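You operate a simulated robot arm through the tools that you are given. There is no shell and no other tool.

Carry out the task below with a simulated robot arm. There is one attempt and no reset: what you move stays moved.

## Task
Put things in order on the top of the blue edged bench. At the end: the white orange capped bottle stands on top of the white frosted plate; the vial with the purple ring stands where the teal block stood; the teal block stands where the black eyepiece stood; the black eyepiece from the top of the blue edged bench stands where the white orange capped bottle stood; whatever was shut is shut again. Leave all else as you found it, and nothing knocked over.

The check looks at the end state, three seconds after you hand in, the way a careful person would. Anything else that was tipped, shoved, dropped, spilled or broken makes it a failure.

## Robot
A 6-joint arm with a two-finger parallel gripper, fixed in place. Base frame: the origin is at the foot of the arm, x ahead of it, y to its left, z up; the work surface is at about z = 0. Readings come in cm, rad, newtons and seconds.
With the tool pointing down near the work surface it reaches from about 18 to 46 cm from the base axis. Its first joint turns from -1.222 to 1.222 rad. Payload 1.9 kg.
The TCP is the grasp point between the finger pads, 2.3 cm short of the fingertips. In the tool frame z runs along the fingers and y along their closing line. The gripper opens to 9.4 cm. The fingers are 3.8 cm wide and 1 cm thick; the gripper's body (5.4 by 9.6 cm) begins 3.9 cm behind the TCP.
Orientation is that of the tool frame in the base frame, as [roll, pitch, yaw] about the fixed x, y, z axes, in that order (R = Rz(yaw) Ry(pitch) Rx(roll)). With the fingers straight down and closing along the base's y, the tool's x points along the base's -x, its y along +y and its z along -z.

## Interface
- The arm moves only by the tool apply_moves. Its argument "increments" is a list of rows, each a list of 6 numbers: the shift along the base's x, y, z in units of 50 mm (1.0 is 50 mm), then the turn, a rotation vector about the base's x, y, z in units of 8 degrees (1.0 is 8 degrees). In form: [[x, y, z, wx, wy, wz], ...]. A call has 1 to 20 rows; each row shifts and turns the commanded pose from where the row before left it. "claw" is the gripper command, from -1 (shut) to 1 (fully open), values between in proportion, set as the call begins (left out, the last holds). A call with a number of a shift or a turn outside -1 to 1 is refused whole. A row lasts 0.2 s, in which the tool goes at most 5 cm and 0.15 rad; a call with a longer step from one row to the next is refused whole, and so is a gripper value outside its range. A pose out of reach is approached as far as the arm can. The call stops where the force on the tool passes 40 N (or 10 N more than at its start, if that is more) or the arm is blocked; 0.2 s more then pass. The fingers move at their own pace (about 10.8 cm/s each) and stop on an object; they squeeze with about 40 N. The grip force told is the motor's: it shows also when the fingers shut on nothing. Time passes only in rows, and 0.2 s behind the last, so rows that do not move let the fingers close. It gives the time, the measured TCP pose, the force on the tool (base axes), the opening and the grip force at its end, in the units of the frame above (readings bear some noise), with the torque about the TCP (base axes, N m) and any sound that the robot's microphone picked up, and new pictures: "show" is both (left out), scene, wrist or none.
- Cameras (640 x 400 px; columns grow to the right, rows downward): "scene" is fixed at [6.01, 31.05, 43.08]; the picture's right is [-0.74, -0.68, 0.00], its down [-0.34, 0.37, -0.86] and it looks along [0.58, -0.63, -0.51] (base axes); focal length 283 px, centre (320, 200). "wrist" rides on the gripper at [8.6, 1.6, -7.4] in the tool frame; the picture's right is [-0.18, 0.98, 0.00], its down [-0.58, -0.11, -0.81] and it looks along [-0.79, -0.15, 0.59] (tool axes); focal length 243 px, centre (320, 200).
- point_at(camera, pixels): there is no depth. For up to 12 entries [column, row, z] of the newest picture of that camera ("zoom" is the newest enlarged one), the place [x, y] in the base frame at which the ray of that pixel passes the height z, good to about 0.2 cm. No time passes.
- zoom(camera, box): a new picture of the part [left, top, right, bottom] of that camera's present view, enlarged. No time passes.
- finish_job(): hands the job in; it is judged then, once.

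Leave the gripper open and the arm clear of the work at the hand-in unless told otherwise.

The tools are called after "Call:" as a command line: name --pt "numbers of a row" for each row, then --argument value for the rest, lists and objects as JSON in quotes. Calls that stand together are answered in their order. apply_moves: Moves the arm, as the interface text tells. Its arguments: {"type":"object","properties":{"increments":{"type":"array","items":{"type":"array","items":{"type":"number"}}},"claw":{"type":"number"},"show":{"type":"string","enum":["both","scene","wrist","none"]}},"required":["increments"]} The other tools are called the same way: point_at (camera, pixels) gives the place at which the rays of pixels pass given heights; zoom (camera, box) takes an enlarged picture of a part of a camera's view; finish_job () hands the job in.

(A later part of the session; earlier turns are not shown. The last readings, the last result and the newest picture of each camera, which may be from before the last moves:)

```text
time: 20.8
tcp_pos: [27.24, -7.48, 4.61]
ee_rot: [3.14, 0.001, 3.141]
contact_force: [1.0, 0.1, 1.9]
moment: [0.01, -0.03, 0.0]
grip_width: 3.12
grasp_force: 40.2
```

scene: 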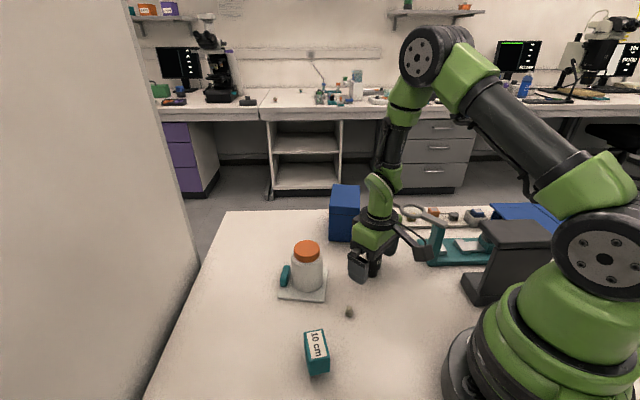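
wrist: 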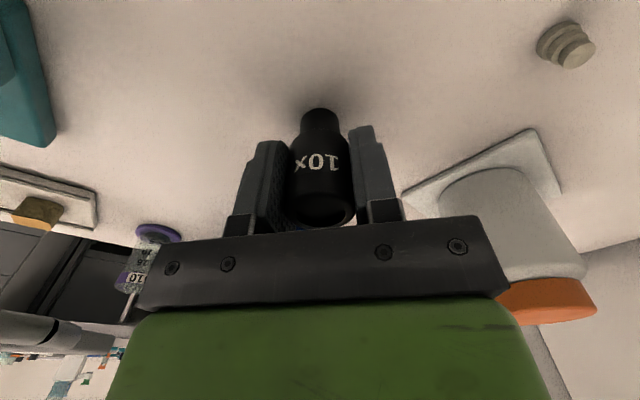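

The eyepiece is gripped at 3.12 cm. I'll lift it to z ≈ 18, high enough to clear the bottle, and carry it toward the bottle's old spot.

Call:
apply_moves --pt "0 0 0.2 0 0 0" --pt "0 0 0.4 0 0 0" --pt "0 0 0.6 0 0 0" --pt "0 0 0.7 0 0 0" --pt "0 0 0.5 0 0 0" --pt "0 0 0.3 0 0 0" --pt "0.05 0.15 0 0 0 0" --pt "0.15 0.45 0 0 0 0" --pt "0.2 0.6 0 0 0 0" --pt "0.25 0.75 0 0 0 0" --pt "0.25 0.75 0 0 0 0" --pt "0.25 0.75 0 0 0 0" --pt "0.25 0.75 0 0 0 0" --pt "0.2 0.6 0 0 0 0" --pt "0.2 0.6 0 0 0 0" --pt "0.126 0.39 0 0 0 0" --pt "0.05 0.15 0 0 0 0" --pt "0 0 0 0 0 0" --show "both"

```text
time: 24.6
tcp_pos: [37.06, 22.39, 17.92]
ee_rot: [3.14, -0.001, -3.141]
contact_force: [0.1, 0.4, -1.2]
moment: [-0.02, -0.02, 0.01]
grip_width: 3.06
grasp_force: 39.9
```

scene: 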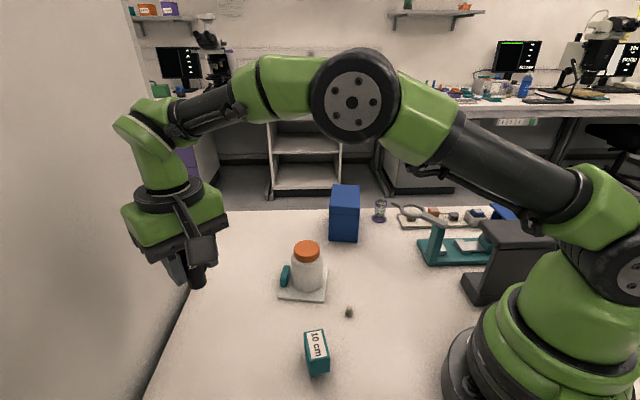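
wrist: 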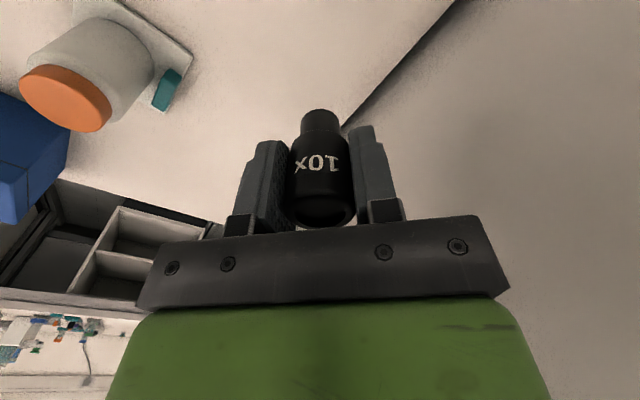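

The eyepiece is above the bottle's old spot at (37.06, 22.39). Lowering to just above the bench.

Call:
apply_moves --pt "0 0 -0.3 0 0 0" --pt "0 0 -0.5 0 0 0" --pt "0 0 -0.6 0 0 0" --pt "0 0 -0.5 0 0 0" --pt "0 0 -0.36 0 0 0" --pt "0 0 -0.2 0 0 0" --pt "0 0 -0.08 0 0 0" --pt "0 0 0 0 0 0" --pt "0 0 0 0 0 0" --show "both"

```text
time: 26.6
tcp_pos: [37.25, 22.25, 5.03]
ee_rot: [3.139, 0.0, 3.142]
contact_force: [-0.8, 0.9, -0.6]
moment: [0.02, -0.01, 0.04]
grip_width: 3.09
grasp_force: 40.1
```

scene: 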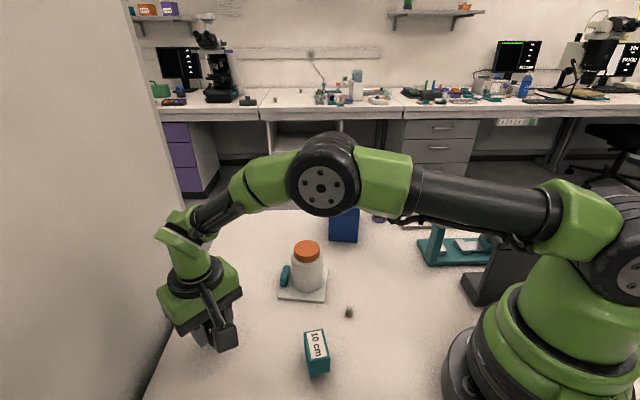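
wrist: 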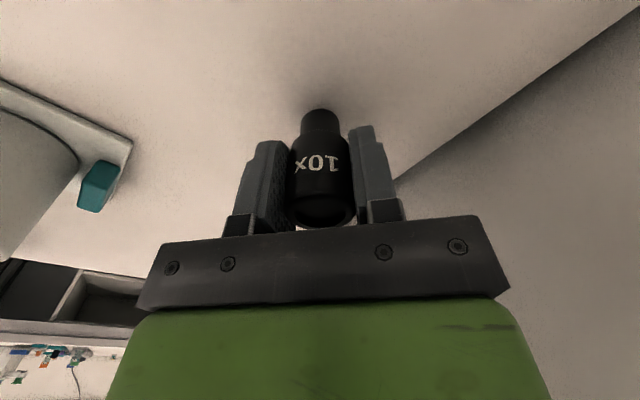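

I'm at z = 5.03, and contact is expected near 4.55. Continuing in small steps.

Call:
apply_moves --pt "-0.02 0 -0.04 0 0 0" --pt "0 0 -0.03 0 0 0" --pt "0 0 -0.01 0 0 0" --pt "0 0 0 0 0 0" --show "none"

```text
time: 27.6
tcp_pos: [36.98, 22.28, 4.81]
ee_rot: [3.141, 0.001, 3.141]
contact_force: [-0.3, 0.0, 0.0]
moment: [-0.01, 0.02, -0.02]
grip_width: 3.09
grasp_force: 40.2
```

Still no clear load, so I'll keep stepping down by a millimetre.

Call:
apply_moves --pt "0 0 -0.02 0 0 0" --pt "0 0 0 0 0 0" --show "none"

```text
time: 28.2
tcp_pos: [37.08, 22.35, 4.65]
ee_rot: [3.139, 0.002, 3.142]
contact_force: [-0.3, 0.3, -0.8]
moment: [-0.02, 0.0, 0.01]
grip_width: 3.09
grasp_force: 39.5
```

Still only the weight (−0.8 N). One more small step.

Call:
apply_moves --pt "0 0 -0.02 0 0 0" --pt "0 0 0 0 0 0" --show "none"

```text
time: 28.8
tcp_pos: [37.06, 22.3, 4.51]
ee_rot: [3.14, 0.0, -3.142]
contact_force: [0.2, -0.5, -0.6]
moment: [-0.03, 0.0, 0.03]
grip_width: 3.08
grasp_force: 40.2
```

Now at z ≈ 4.51 with no load yet. Another small step.

Call:
apply_moves --pt "0 0 -0.015 0 0 0" --pt "0 0 0 0 0 0" --show "none"

```text
time: 29.4
tcp_pos: [36.97, 22.28, 4.39]
ee_rot: [3.141, 0.0, -3.141]
contact_force: [0.0, 0.4, -0.7]
moment: [0.04, 0.0, -0.01]
grip_width: 3.08
grasp_force: 40.0
```

Still unloaded, so I'll look before continuing.

Call:
apply_moves --pt "0 0 0 0 0 0" --show "both"

Call:
zoom --camera "scene" --box '[160, 270, 290, 380]'

Call:
zoom --camera "wrist" --box '[250, 70, 390, 190]'

```text
time: 29.8
tcp_pos: [37.08, 22.24, 4.46]
ee_rot: [3.141, 0.002, -3.141]
contact_force: [1.1, 0.0, -1.5]
moment: [-0.03, -0.01, -0.01]
grip_width: 3.1
grasp_force: 39.7
```

scene: 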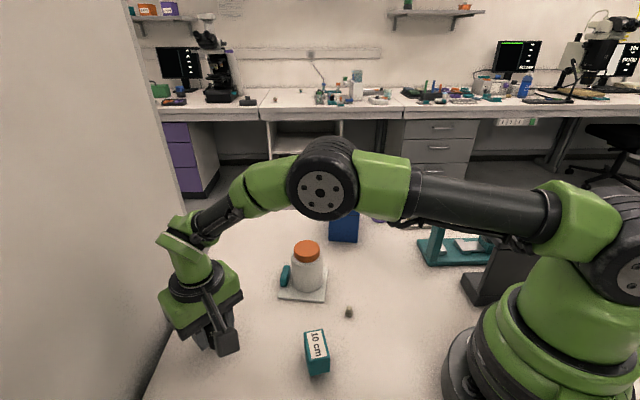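
wrist: 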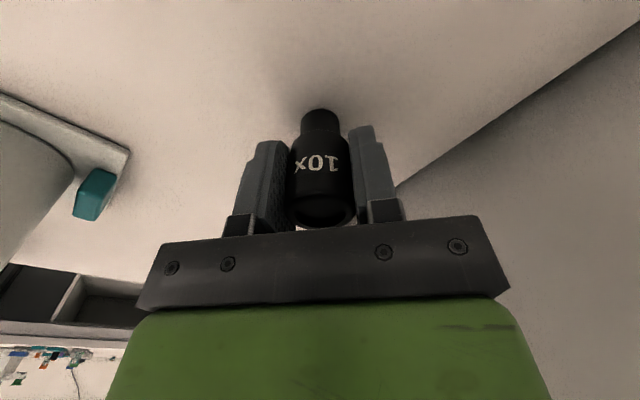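

```text
3.64 times, centred on (225, 325) of scene
```

zoom: 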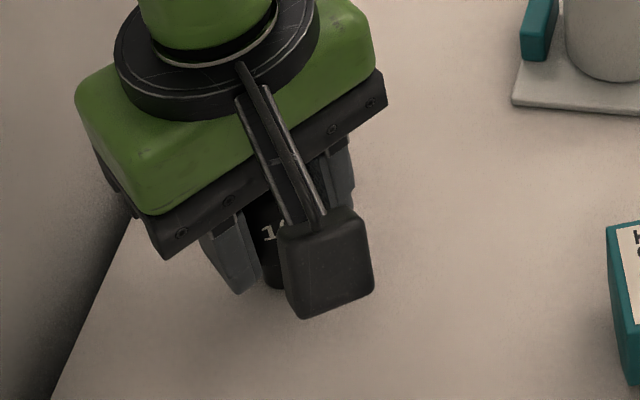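

```text
3.33 times, centred on (320, 130) of wrist
```

zoom: 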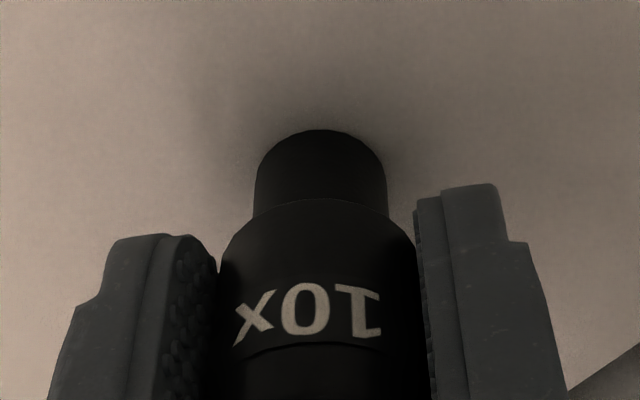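

It is nearly touching, judging by the shadow close around the base. I'll continue with tiny steps.

Call:
apply_moves --pt "0 0 -0.015 0 0 0" --pt "0 0 0 0 0 0" --show "none"

```text
time: 30.4
tcp_pos: [37.02, 22.38, 4.44]
ee_rot: [3.141, 0.0, 3.141]
contact_force: [-1.4, 0.1, 1.9]
moment: [-0.05, 0.06, 0.02]
grip_width: 3.1
grasp_force: 40.0
```

The force changed sign to +1.9 N, so it is touching down. Releasing.

Call:
apply_moves --pt "0 0 0 0 0 0" --pt "0 0 0 0 0 0" --pt "0 0 0 0 0 0" --claw 1 --show "both"

```text
time: 31.2
tcp_pos: [36.95, 22.37, 4.39]
ee_rot: [3.14, 0.0, -3.141]
contact_force: [-1.3, -0.3, 0.7]
moment: [0.03, 0.0, -0.02]
grip_width: 9.41
grasp_force: 0.0
```

scene: 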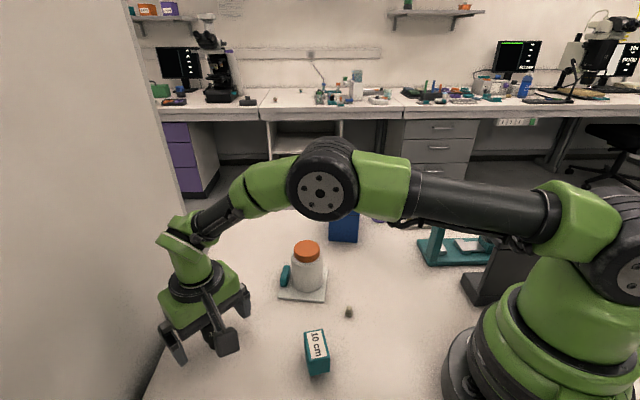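
wrist: 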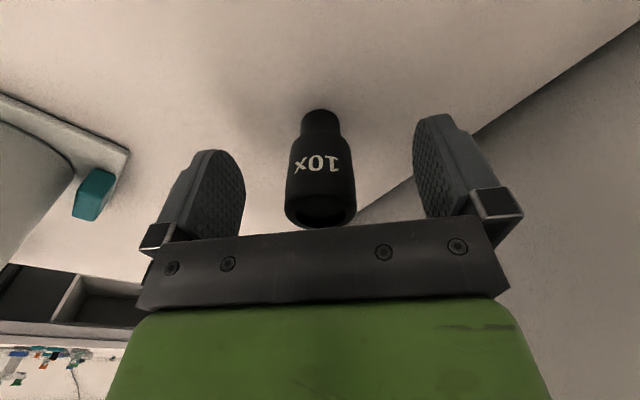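

The eyepiece stands upright at the bottle's old spot. I'll raise straight up, then move above the teal block at about (23.2, 13.1). I'll turn −35.4° about z so the fingers close across its short side.

Call:
apply_moves --pt "0 0 0.25 0 0 0" --pt "0 0 0.6 0 0 0" --pt "0 0 0.8 0 0 0" --pt "0 0 0.7 0 0 0" --pt "-0.2 -0.13 0 0 0 -0.5" --pt "-0.4 -0.27 0 0 0 -0.7" --pt "-0.45 -0.3 0 0 0 -0.7" --pt "-0.45 -0.3 0 0 0 -0.7" --pt "-0.45 -0.3 0 0 0 -0.7" --pt "-0.45 -0.3 0 0 0 -0.7" --pt "-0.35 -0.23 0 0 0 -0.43" --pt "0 0 0 0 0 0" --pt "0 0 0 0 0 0" --show "both"

Call:
zoom --camera "scene" --box '[170, 270, 270, 370]'

Call:
zoom --camera "wrist" --box '[250, 0, 400, 120]'

```text
time: 34.0
tcp_pos: [23.28, 13.09, 16.43]
ee_rot: [3.139, 0.0, 2.524]
contact_force: [-0.1, 0.2, 0.2]
moment: [0.03, 0.02, -0.03]
grip_width: 9.41
grasp_force: 0.1
```

scene: 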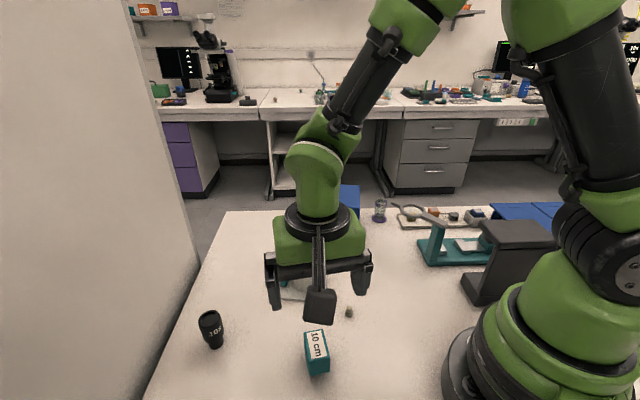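
wrist: 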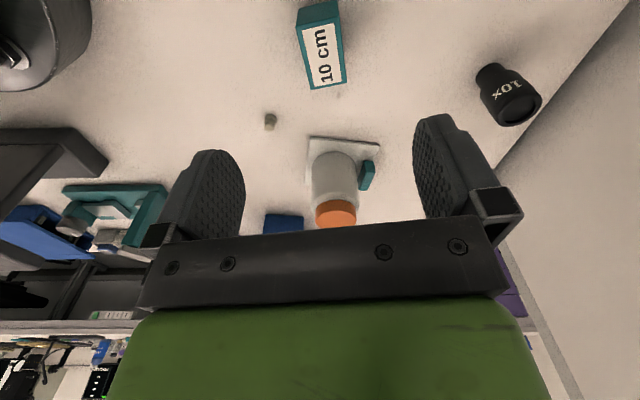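

```text
4.00 times, centred on (220, 320) of scene
```

zoom: 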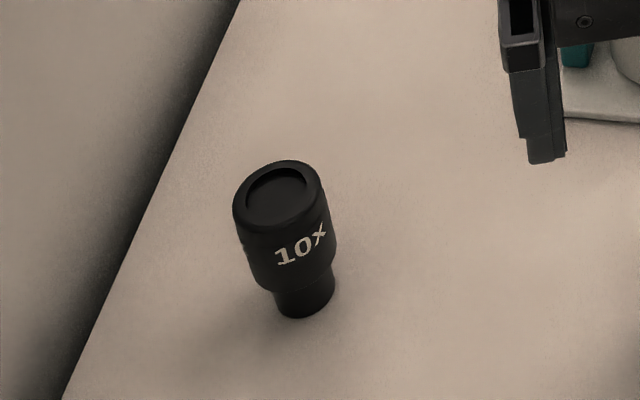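

```text
3.33 times, centred on (325, 60) of wrist
```

zoom: 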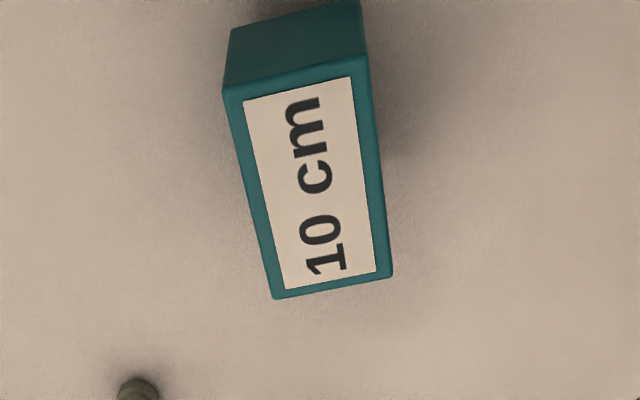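

The eyepiece stands upright at the bottle's old spot. The block's top face is visible in the wrist view, so I'll project its corners.

Call:
point_at --camera "wrist" --pixels '[[295.9, 27.0, 4], [339.4, 16.5, 4], [346.9, 83.1, 4], [311.2, 89.4, 4], [298.6, 9, 0], [337, 0, 0], [295.9, 27.0, 3.5], [339.4, 16.5, 3.5], [295.9, 27.0, 4.5], [346.9, 83.1, 4.5]]'

```text
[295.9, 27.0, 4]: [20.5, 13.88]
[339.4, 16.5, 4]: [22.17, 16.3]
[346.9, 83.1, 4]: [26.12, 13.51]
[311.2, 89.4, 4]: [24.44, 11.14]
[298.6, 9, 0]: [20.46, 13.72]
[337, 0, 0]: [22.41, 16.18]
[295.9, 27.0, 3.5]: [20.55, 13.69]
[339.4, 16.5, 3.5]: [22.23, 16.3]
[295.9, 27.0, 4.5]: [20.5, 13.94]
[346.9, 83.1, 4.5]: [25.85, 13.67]
```

The block centre is about (23.3, 13.45), its angle is −35.3°, and it measures 2.95 × ~4.6 cm with a height near 4 cm. I'll nudge y by +0.35 cm and lower to z ≈ 8 first.

Call:
apply_moves --pt "0.005 0.07 0 0 0 0" --pt "0 0 -0.4 0 0 0" --pt "0 0 -0.6 0 0 0" --pt "0 0 -0.5 0 0 0" --pt "0 0 -0.2 0 0 0" --pt "0 0 0 0 0 0" --pt "0 0 0 0 0 0" --show "both"

Call:
zoom --camera "wrist" --box '[240, 40, 400, 180]'

```text
time: 35.6
tcp_pos: [23.36, 13.41, 7.71]
ee_rot: [3.14, -0.001, 2.523]
contact_force: [0.2, -0.3, 0.4]
moment: [0.0, -0.04, -0.01]
grip_width: 9.39
grasp_force: 0.0
```

scene: 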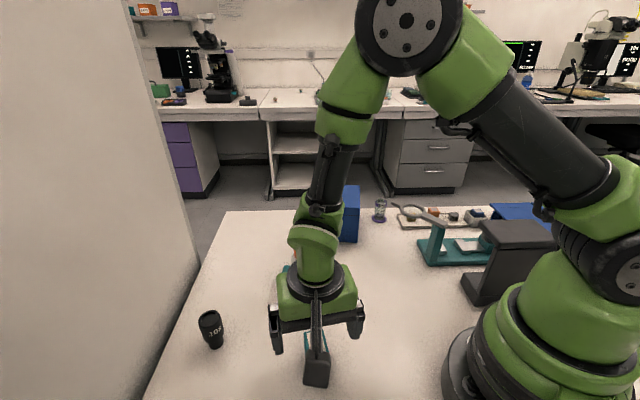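
wrist: 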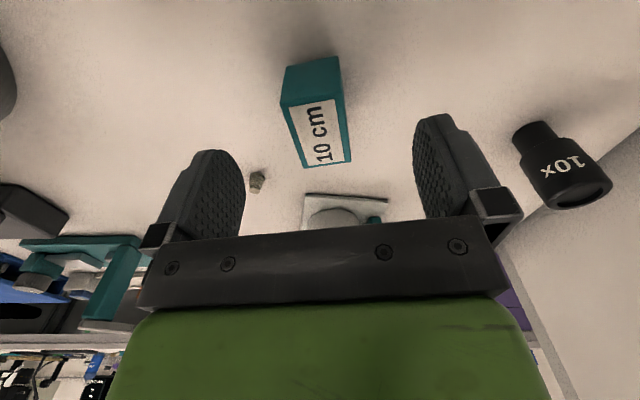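

```text
2.86 times, centred on (320, 110) of wrist
```

zoom: 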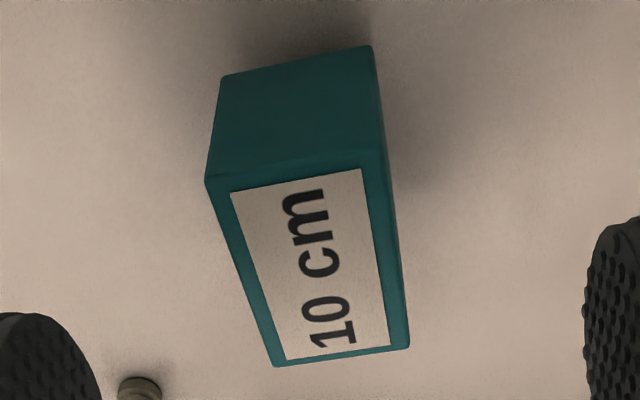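

I'll check the block's corners from this closer view.

Call:
point_at --camera "wrist" --pixels '[[280.1, 103.0, 4], [342.7, 96.0, 4], [351.5, 161.7, 4], [303.2, 168.0, 4], [285.7, 66.3, 0], [338.2, 55.8, 0], [280.1, 103.0, 4.5], [342.7, 96.0, 4.5], [351.5, 161.7, 4.5], [303.2, 168.0, 4.5]]'

```text
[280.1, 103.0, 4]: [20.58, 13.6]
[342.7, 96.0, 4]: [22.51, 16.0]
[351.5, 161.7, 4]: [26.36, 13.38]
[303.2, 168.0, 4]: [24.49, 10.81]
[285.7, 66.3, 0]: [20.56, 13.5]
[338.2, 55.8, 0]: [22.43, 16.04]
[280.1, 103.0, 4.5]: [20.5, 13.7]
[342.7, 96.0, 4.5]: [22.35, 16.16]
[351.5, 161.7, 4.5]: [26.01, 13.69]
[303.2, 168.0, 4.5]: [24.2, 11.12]
```

The centre is about (23.4, 13.5), which matches the TCP. Descending to z ≈ 3.0 and then closing.

Call:
apply_moves --pt "0 0 -0.3 0 0 0" --pt "0 0 -0.3 0 0 0" --pt "0 0 -0.24 0 0 0" --pt "0 0 -0.1 0 0 0" --pt "0 0 0 0 0 0" --pt "0 0 0 0 0 0" --show "wrist"

```text
time: 37.0
tcp_pos: [23.28, 13.48, 2.82]
ee_rot: [3.14, -0.001, 2.523]
contact_force: [-0.3, -0.2, 0.2]
moment: [0.02, 0.03, -0.03]
grip_width: 9.39
grasp_force: 0.1
```

wrist: 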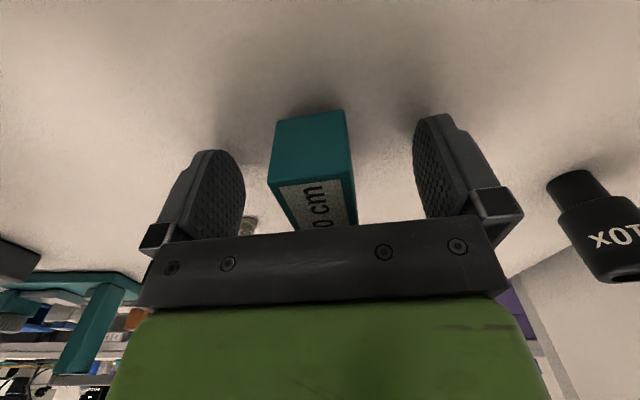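

The block is between the fingers and clear of the palm. Closing.

Call:
apply_moves --pt "0 0 0 0 0 0" --pt "0 0 0 0 0 0" --pt "0 0 0 0 0 0" --pt "0 0 0 0 0 0" --claw -1 --show "wrist"

```text
time: 38.0
tcp_pos: [23.34, 13.52, 2.93]
ee_rot: [3.14, 0.0, 2.522]
contact_force: [0.1, 0.0, 1.3]
moment: [-0.04, 0.0, 0.0]
grip_width: 2.94
grasp_force: 39.2
```

wrist: 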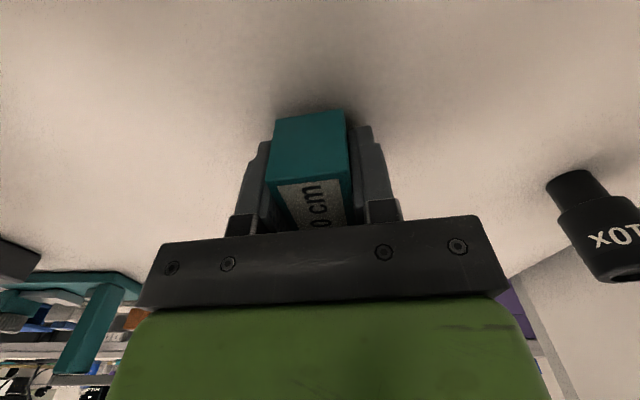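

The block is gripped at 2.94 cm. I'll lift to z ≈ 12 and carry it to the eyepiece's old spot at (27.15, -7.4), keeping its orientation.

Call:
apply_moves --pt "0 0 0.2 0 0 0" --pt "0 0 0.4 0 0 0" --pt "0 0 0.5 0 0 0" --pt "0 0 0.4 0 0 0" --pt "0 0 0.3 0 0 0" --pt "0.03 -0.18 0 0 0 0" --pt "0.08 -0.4 0 0 0 0" --pt "0.1 -0.6 0 0 0 0" --pt "0.12 -0.65 0 0 0 0" --pt "0.12 -0.65 0 0 0 0" --pt "0.11 -0.6 0 0 0 0" --pt "0.1 -0.55 0 0 0 0" --pt "0.07 -0.35 0 0 0 0" --pt "0.03 -0.2 0 0 0 0" --pt "0 0 0 0 0 0" --pt "0 0 0 0 0 0" --show "both"

```text
time: 41.4
tcp_pos: [27.08, -7.14, 12.02]
ee_rot: [3.139, -0.002, 2.523]
contact_force: [-0.6, -0.5, -0.4]
moment: [-0.02, 0.01, 0.01]
grip_width: 2.94
grasp_force: 39.9
```

scene: 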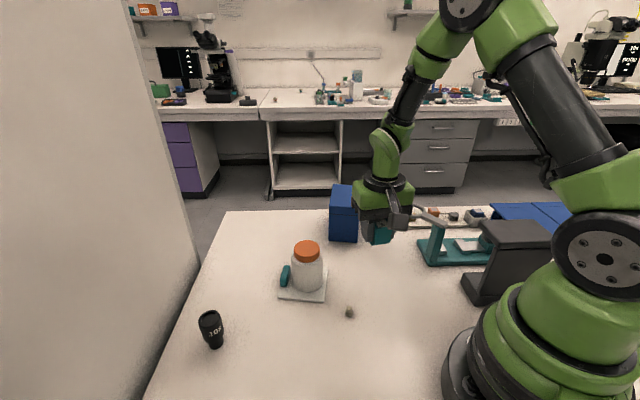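
wrist: 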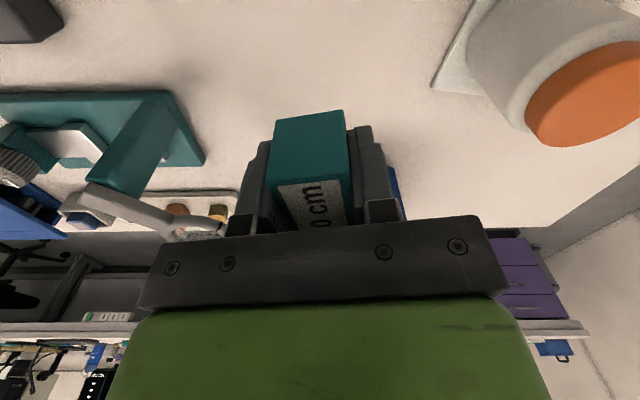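

The reading is (27.08, -7.14). I'll lower most of the way and take a fresh reading.

Call:
apply_moves --pt "0 0 -0.3 0 0 0" --pt "0 0 -0.4 0 0 0" --pt "0 0 -0.4 0 0 0" --pt "0 0 -0.3 0 0 0" --pt "0 0 -0.2 0 0 0" --pt "0 0 -0.1 0 0 0" --pt "0 0 0 0 0 0" --pt "0 0 0 0 0 0" --show "both"

Call:
apply_moves --pt "0 0 0 0 0 0" --show "none"

```text
time: 43.2
tcp_pos: [27.07, -7.36, 3.44]
ee_rot: [3.14, 0.0, 2.525]
contact_force: [0.0, 0.0, -0.9]
moment: [-0.01, 0.01, 0.01]
grip_width: 2.92
grasp_force: 40.5
```

scene: 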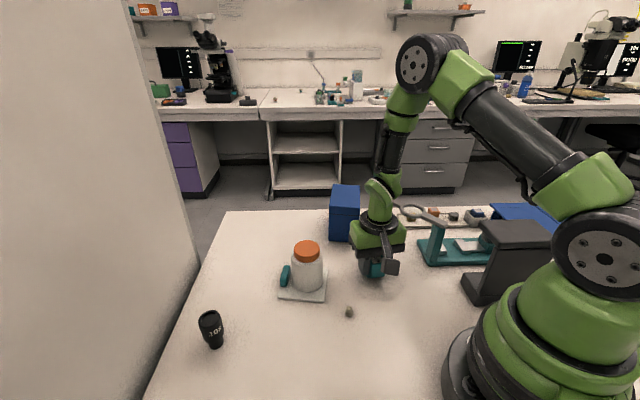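
wrist: 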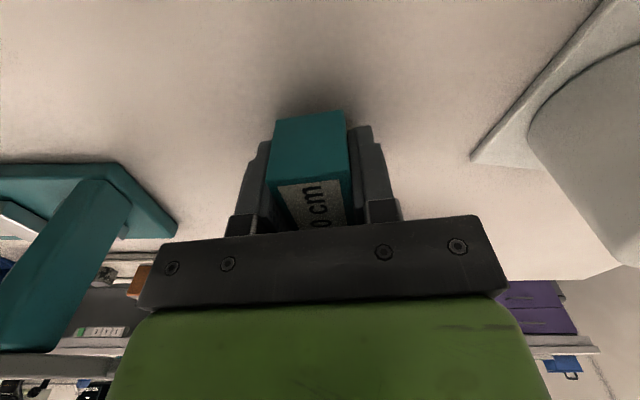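

```text
time: 43.6
tcp_pos: [27.16, -7.25, 3.49]
ee_rot: [3.14, -0.002, 2.522]
contact_force: [-0.7, 0.7, -0.2]
moment: [0.03, 0.01, -0.03]
grip_width: 2.94
grasp_force: 39.9
```

The position is (27.1, -7.3), which is right. I'll lower the last half centimetre gently.

Call:
apply_moves --pt "0 0 -0.04 0 0 0" --pt "0 0 -0.03 0 0 0" --pt "0 0 -0.02 0 0 0" --pt "0 0 0 0 0 0" --show "none"

Call:
apply_moves --pt "0 0 -0.015 0 0 0" --pt "0 0 0 0 0 0" --show "none"

```text
time: 44.6
tcp_pos: [27.05, -7.36, 2.98]
ee_rot: [3.141, 0.0, 2.521]
contact_force: [0.3, -0.9, 0.0]
moment: [0.0, -0.04, 0.01]
grip_width: 2.96
grasp_force: 40.3
```

```text
time: 45.2
tcp_pos: [27.13, -7.27, 2.94]
ee_rot: [3.14, 0.0, 2.522]
contact_force: [0.1, 0.7, -0.6]
moment: [-0.01, -0.02, 0.01]
grip_width: 2.95
grasp_force: 40.0
```

No load yet at z ≈ 2.94, so another tiny step.

Call:
apply_moves --pt "0 0 -0.015 0 0 0" --pt "0 0 0 0 0 0" --show "none"

```text
time: 45.8
tcp_pos: [27.16, -7.34, 3.04]
ee_rot: [3.142, 0.001, 2.52]
contact_force: [0.2, 1.2, 9.6]
moment: [0.01, 0.03, 0.04]
grip_width: 2.92
grasp_force: 40.1
```

It touched down (9.6 N). I'll ease half a millimetre up and open.

Call:
apply_moves --pt "0 0 0.008 0 0 0" --pt "0 0 0 0 0 0" --show "none"

Call:
apply_moves --pt "0 0 0 0 0 0" --pt "0 0 0 0 0 0" --pt "0 0 0 0 0 0" --claw 1 --show "both"

```text
time: 46.4
tcp_pos: [27.08, -7.51, 2.97]
ee_rot: [3.14, 0.001, 2.522]
contact_force: [-1.1, 4.0, 17.5]
moment: [0.14, 0.11, 0.0]
grip_width: 2.92
grasp_force: 39.9
```

```text
time: 47.2
tcp_pos: [27.2, -7.34, 2.9]
ee_rot: [3.14, 0.0, 2.522]
contact_force: [-0.1, 0.1, -0.6]
moment: [-0.01, -0.01, 0.0]
grip_width: 9.38
grasp_force: 0.0
```

scene: 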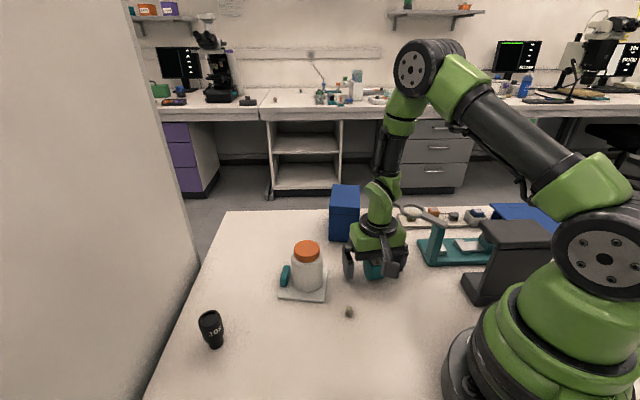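
wrist: 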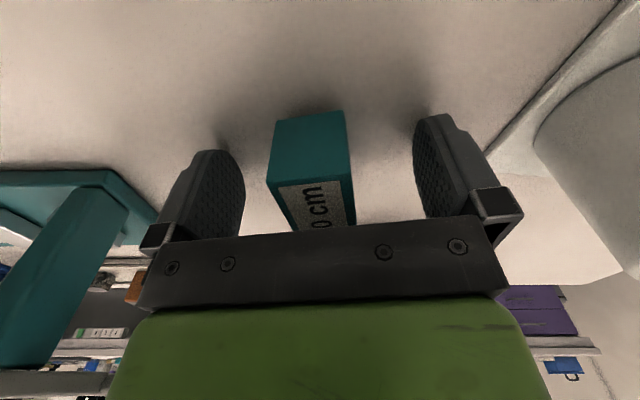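

The block is released and standing. I'll raise straight up and shift toward the vial side to survey the vial, box and magnifier before approaching.

Call:
apply_moves --pt "0 0 0.3 0 0 0" --pt "0 0 0.6 0 0 0" --pt "0 0 0.8 0 0 0" --pt "0 0 0.9 0 0 0" --pt "0 0 0.9 0 0 0" --pt "0 -0.3 0.3 0 0 0" --pt "0.1 -0.6 0.1 0 0 0" --pt "0.1 -0.6 0 0 0 0" --pt "0.1 -0.3 0 0 0 0" --pt "0 0 0 0 0 0" --pt "0 0 0 0 0 0" --show "both"

Call:
zoom --camera "wrist" --box '[180, 0, 500, 200]'

Call:
zoom --camera "scene" --box '[310, 170, 470, 300]'

```text
time: 49.6
tcp_pos: [28.68, -16.39, 22.35]
ee_rot: [3.139, 0.0, 2.522]
contact_force: [0.2, -0.4, 0.2]
moment: [0.0, 0.02, 0.01]
grip_width: 9.42
grasp_force: 0.2
```

scene: 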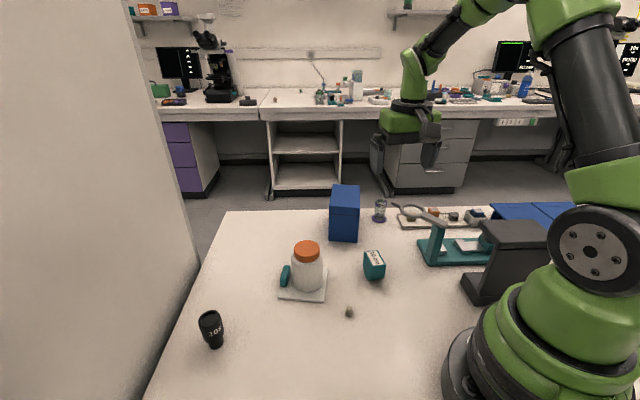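
wrist: 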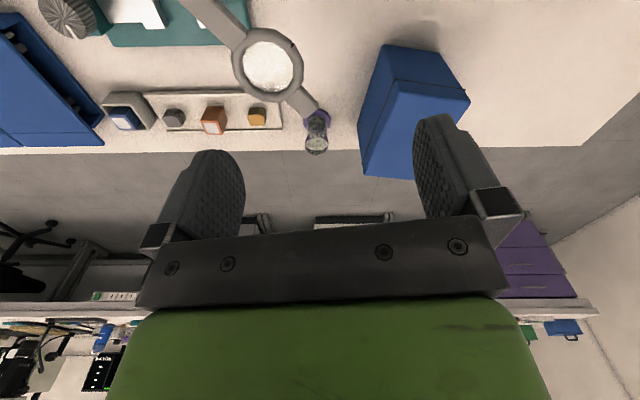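

```text
2.00 times, centred on (340, 100) of wrist
```

zoom: 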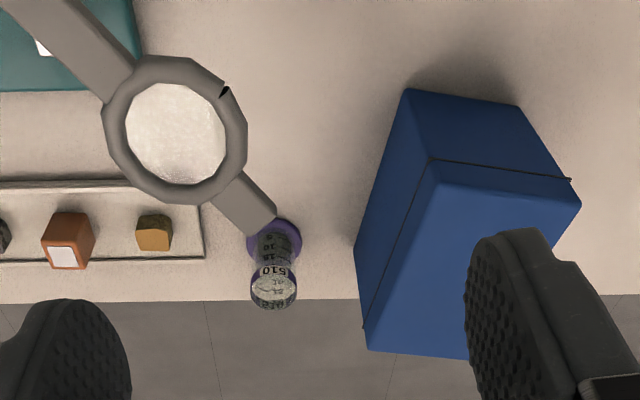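

```text
3.08 times, centred on (390, 235) of scene
```

zoom: 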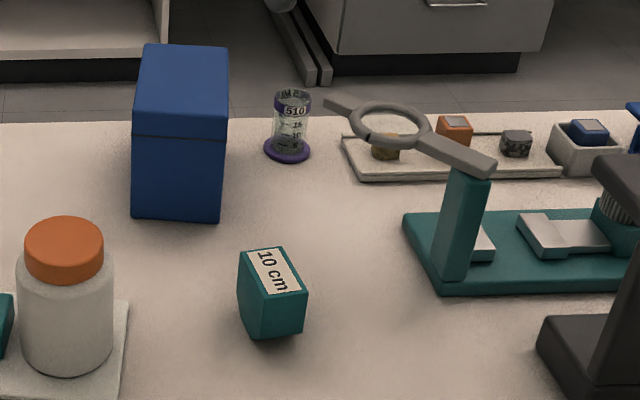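

The block stands at the eyepiece's old place. The magnifier has a tab reaching toward the vial, so I'll triangulate its tip, the vial and the box corners.

Call:
point_at --camera "wrist" --pixels '[[317.5, 103.5, 5], [317.5, 103.5, 6], [317.5, 103.5, 7], [317.5, 103.5, 8], [317.5, 103.5, 9], [302.5, 117.5, 5], [302.5, 117.5, 6], [302.5, 117.5, 7], [302.5, 117.5, 8], [302.5, 117.5, 9]]'

Call:
point_at --camera "scene" --pixels '[[391.0, 203.5, 5], [391.0, 203.5, 6], [391.0, 203.5, 7], [391.0, 203.5, 8], [391.0, 203.5, 9], [394.5, 201.5, 6], [394.5, 201.5, 7], [394.5, 201.5, 8]]'

Call:
zoom --camera "wrist" --box '[260, 80, 370, 170]'

Call:
zoom --camera "scene" --box '[350, 185, 430, 235]'

```text
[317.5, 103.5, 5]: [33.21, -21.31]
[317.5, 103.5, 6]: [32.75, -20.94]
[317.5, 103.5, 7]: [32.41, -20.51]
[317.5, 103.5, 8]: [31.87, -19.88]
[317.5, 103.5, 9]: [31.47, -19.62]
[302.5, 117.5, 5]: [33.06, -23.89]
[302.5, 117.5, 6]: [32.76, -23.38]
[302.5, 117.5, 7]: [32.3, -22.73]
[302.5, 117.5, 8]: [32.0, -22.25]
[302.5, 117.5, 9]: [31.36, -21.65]
```

```text
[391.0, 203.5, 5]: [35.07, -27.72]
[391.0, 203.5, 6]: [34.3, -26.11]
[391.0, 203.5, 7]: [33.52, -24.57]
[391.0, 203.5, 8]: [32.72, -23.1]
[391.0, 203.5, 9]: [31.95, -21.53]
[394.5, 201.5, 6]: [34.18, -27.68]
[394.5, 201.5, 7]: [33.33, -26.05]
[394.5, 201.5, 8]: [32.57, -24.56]
```

```text
4.44 times, centred on (315, 125) of wrist
```

zoom: 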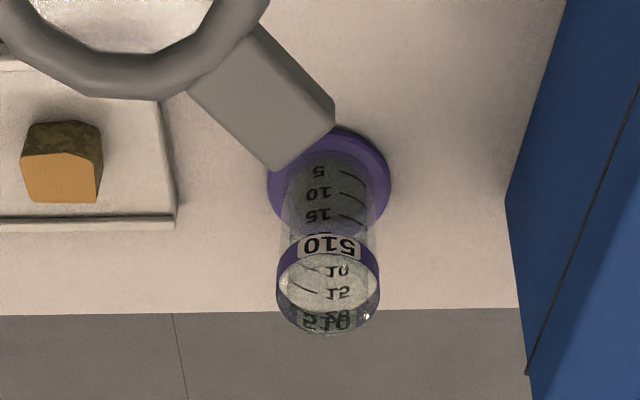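

```text
8.00 times, centred on (390, 210) of scene
```

zoom: 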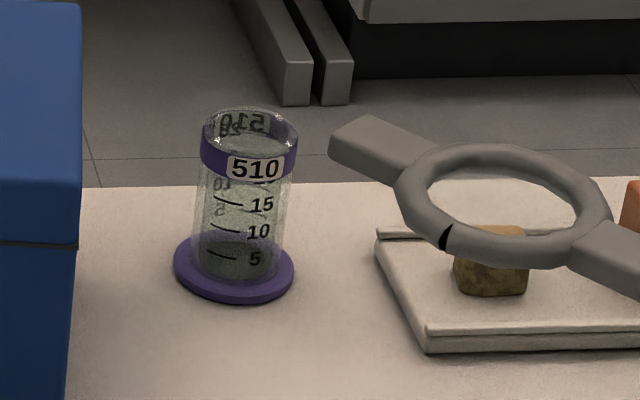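

I'll refine the tab tip's height with matching corners at larger z, plus the vial rim and box corners.

Call:
point_at --camera "wrist" --pixels '[[318.4, 103.6, 10], [318.4, 103.6, 11], [318.4, 103.6, 12], [304.9, 118.7, 10], [304.9, 118.7, 11], [304.9, 118.7, 12], [288.0, 82.0, 10], [316.6, 119.0, 0.5], [316.2, 142.0, 6]]'

Call:
point_at --camera "scene" --pixels '[[391.4, 202.1, 10], [391.4, 202.1, 11], [391.4, 202.1, 12], [395.25, 199.5, 10], [395.25, 199.5, 11], [395.25, 199.5, 12], [360.0, 208.2, 8], [360.0, 208.2, 9], [360.0, 208.2, 10], [360.0, 185.5, 9], [381.1, 201.0, 6], [379.1, 218.7, 0.5]]'

```text
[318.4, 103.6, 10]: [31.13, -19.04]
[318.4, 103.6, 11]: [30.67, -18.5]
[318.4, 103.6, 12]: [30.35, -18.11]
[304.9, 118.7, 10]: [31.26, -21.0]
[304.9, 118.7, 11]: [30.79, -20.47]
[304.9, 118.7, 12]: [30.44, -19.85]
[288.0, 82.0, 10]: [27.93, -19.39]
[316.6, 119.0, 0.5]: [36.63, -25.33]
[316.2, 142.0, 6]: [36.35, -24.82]
```

```text
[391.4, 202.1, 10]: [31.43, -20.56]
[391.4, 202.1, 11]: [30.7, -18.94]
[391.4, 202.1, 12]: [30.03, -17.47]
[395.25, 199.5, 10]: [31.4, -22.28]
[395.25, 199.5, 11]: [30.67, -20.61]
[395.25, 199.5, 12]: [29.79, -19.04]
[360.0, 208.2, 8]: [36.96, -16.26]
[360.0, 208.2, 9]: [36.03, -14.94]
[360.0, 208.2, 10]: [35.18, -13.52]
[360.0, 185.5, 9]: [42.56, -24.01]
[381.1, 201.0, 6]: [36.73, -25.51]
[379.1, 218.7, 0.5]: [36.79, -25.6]
```

The magnifier tab tip is at about (30.7, -19.6) and z ≈ 11. With the present tool orientation the wrist camera would come down right on it. If I turn the tool +90° about z instead, the fingers close along the radial line and the camera sits over the low tray side, away from both box and magnifier. I'll check the ring, the tray and what lies there.

Call:
point_at --camera "wrist" --pixels '[[268, 65, 11], [302, 78, 11], [268, 102, 11], [232, 65, 11], [278, 125, 1], [150, 115, 2], [125, 115, 3], [50, 100, 5], [360, 149, 0], [243, 151, 0], [388, 50, 0], [450, 55, 0]]'

Call:
zoom --camera "scene" --box '[380, 190, 580, 310]'

```text
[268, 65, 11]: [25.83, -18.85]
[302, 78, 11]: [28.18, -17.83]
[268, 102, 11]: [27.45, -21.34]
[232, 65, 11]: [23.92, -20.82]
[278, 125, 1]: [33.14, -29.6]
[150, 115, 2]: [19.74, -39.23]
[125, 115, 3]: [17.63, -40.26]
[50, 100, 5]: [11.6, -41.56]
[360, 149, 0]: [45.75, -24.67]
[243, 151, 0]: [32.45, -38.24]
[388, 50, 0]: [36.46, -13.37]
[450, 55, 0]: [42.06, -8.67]
```

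```text
3.20 times, centred on (480, 250) of scene
```

zoom: 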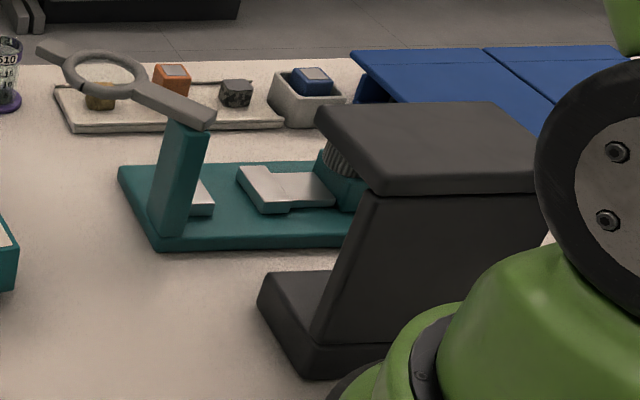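

The ring is centred near (25.8, -19.5) at z ≈ 11, and the tray side at (30, -31.5) is low and clear. I'll stay at z ≈ 22, turn +90° about z and move above the vial at (36.65, -25.4).

Call:
apply_moves --pt "0.05 -0.06 0 0 0 0.6" --pt "0.1226 -0.1386 0 0 0 0.9" --pt "0.1226 -0.1386 0 0 0 0.9" --pt "0.1226 -0.1386 0 0 0 0.9" --pt "0.1226 -0.1386 0 0 0 0.9" --pt "0.1226 -0.1386 0 0 0 0.9" --pt "0.1226 -0.1386 0 0 0 0.9" --pt "0.1226 -0.1386 0 0 0 0.9" --pt "0.1226 -0.1386 0 0 0 0.9" --pt "0.1226 -0.1386 0 0 0 0.9" --pt "0.1226 -0.1386 0 0 0 0.9" --pt "0.1226 -0.1386 0 0 0 0.9" --pt "0.1226 -0.1386 0 0 0 0.75" --pt "0.0728 -0.0768 0 0 0 0" --pt "0 0 0 0 0 0" --pt "0 0 0 0 0 0" --show "both"

Call:
zoom --camera "wrist" --box '[180, 0, 460, 180]'

```text
time: 53.0
tcp_pos: [36.55, -25.36, 22.36]
ee_rot: [3.14, 0.0, -2.192]
contact_force: [-0.2, -0.6, 0.4]
moment: [-0.03, -0.03, 0.0]
grip_width: 9.38
grasp_force: 0.1
```

scene: 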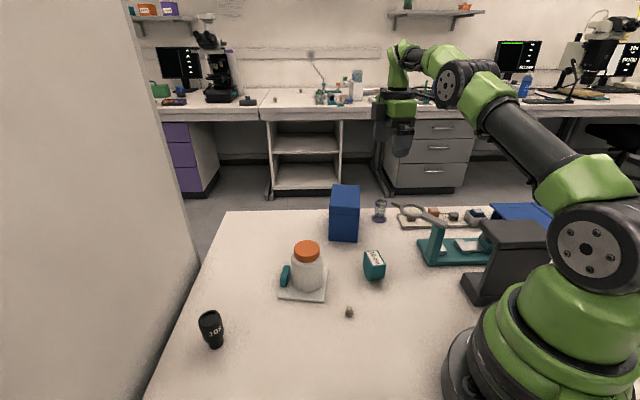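
wrist: 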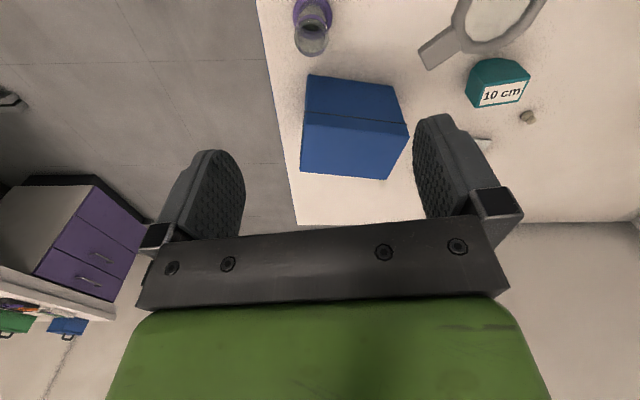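

```text
2.22 times, centred on (320, 90) of wrist
```

zoom: 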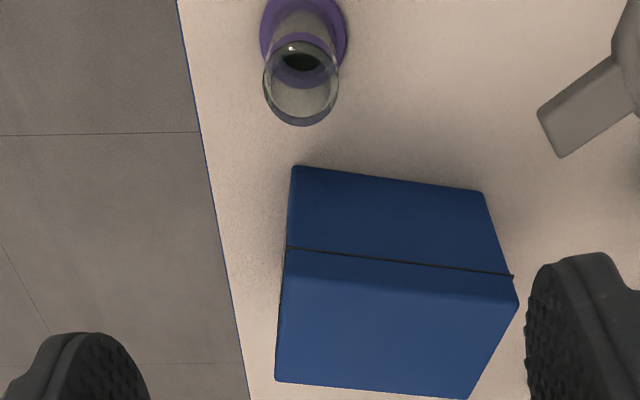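

The camera is now on the tray side and the vial is in view at wrist (312, 25). I'll measure its rim and base from here.

Call:
zoom --camera "wrist" --box '[270, 0, 360, 70]'

Call:
point_at --camera "wrist" --pixels '[[311.4, 37.3, 6], [311.4, 37.3, 6.3], [311.9, 13.4, 0.5], [294.2, 37, 6], [328.5, 37, 6], [307.5, 77, 0], [307.5, 77, 9.6], [397, 90, 9.6], [418, 50, 11], [430, 68, 11]]'

```text
5.71 times, centred on (315, 35) of wrist
```

zoom: 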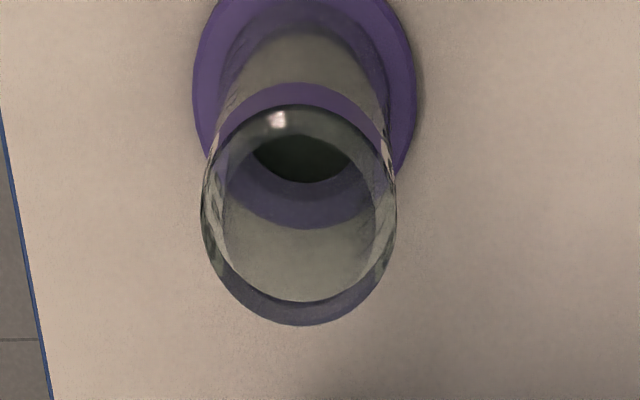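

```text
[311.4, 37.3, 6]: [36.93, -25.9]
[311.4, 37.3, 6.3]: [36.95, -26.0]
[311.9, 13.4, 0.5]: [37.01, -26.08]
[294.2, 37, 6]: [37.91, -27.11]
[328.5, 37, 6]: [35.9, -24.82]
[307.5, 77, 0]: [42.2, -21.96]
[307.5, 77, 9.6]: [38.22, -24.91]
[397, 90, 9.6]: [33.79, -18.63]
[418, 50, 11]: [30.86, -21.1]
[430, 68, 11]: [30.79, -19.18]
```

The vial sits about 0.7 cm further out than the TCP (column 311 against 320) and is aligned tangentially. I'll shift outward by (0.5, -0.38) cm, narrow the opening to about 7 cm for clearance, and lower to z ≈ 14 to re-check.

Call:
apply_moves --pt "0.1 -0.075 -0.2 0 0 0" --pt "0 0 -0.4 0 0 0" --pt "0 0 -0.5 0 0 0" --pt "0 0 -0.4 0 0 0" --pt "0 0 -0.2 0 0 0" --pt "0 0 0 0 0 0" --pt "0 0 0 0 0 0" --claw 0.49 --show "both"

Call:
zoom --camera "wrist" --box '[250, 0, 390, 120]'

Call:
zoom --camera "scene" --box '[310, 100, 470, 250]'

```text
time: 54.6
tcp_pos: [37.06, -25.72, 13.92]
ee_rot: [3.14, 0.001, -2.189]
contact_force: [0.3, 0.4, -0.3]
moment: [-0.02, 0.0, -0.02]
grip_width: 7.01
grasp_force: 0.1
```

scene: 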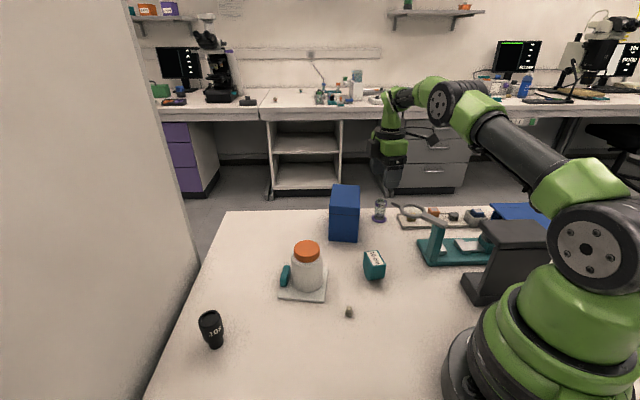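
wrist: 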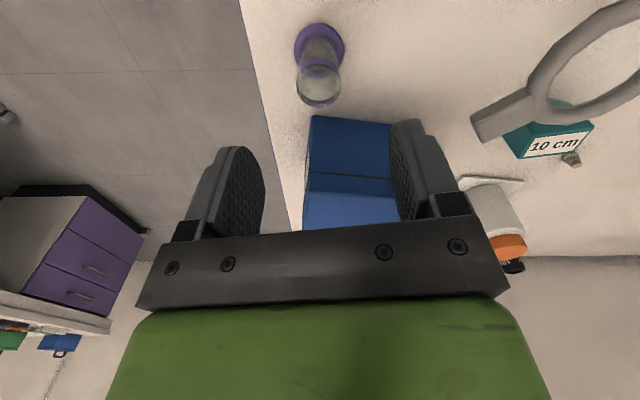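

```text
3.33 times, centred on (320, 60) of wrist
```

zoom: 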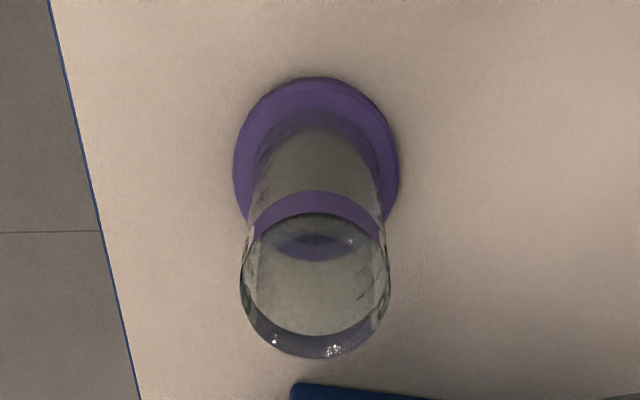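

```text
2.67 times, centred on (390, 175) of scene
```

zoom: 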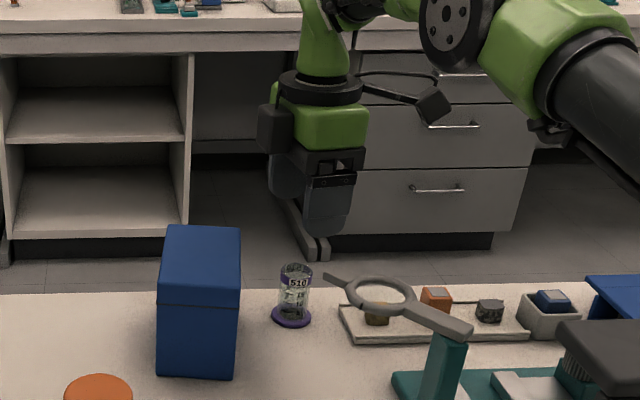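

I now notice a dark housing on the side of the gripper opposite the camera, at scene zoom (275,128), and it would face the blue box. I'll measure how far it sticks out and how low it is.

Call:
zoom --camera "scene" --box '[350, 105, 440, 200]'

Call:
point_at --camera "scene" --pixels '[[373, 157, 16], [373, 157, 17], [373, 157, 18], [373, 157, 19], [373, 157, 20], [373, 157, 21], [367, 150, 18], [367, 150, 20], [367, 150, 22]]'

Call:
point_at --camera "wrist" --pixels '[[314.6, 83.0, 6], [314.6, 83.0, 6.3], [315.0, 48.0, 0.5], [310, 116, 9.6], [310, 116, 0], [308, 173, 9.6], [390, 123, 9.6]]'

```text
4.21 times, centred on (395, 152) of scene
```

zoom: 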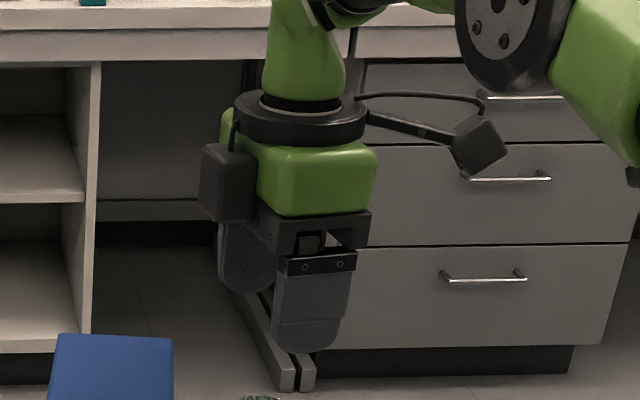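

```text
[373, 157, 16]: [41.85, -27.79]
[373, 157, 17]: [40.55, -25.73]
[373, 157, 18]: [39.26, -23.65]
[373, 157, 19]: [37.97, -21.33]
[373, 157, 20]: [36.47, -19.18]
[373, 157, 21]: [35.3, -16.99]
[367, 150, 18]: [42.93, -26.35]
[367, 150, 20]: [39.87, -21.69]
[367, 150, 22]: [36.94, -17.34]
```

```text
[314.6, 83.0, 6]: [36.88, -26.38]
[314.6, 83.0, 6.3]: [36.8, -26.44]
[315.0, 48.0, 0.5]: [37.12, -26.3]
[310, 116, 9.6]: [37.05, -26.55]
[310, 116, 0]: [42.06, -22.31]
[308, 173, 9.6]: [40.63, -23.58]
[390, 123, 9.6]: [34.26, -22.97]
```

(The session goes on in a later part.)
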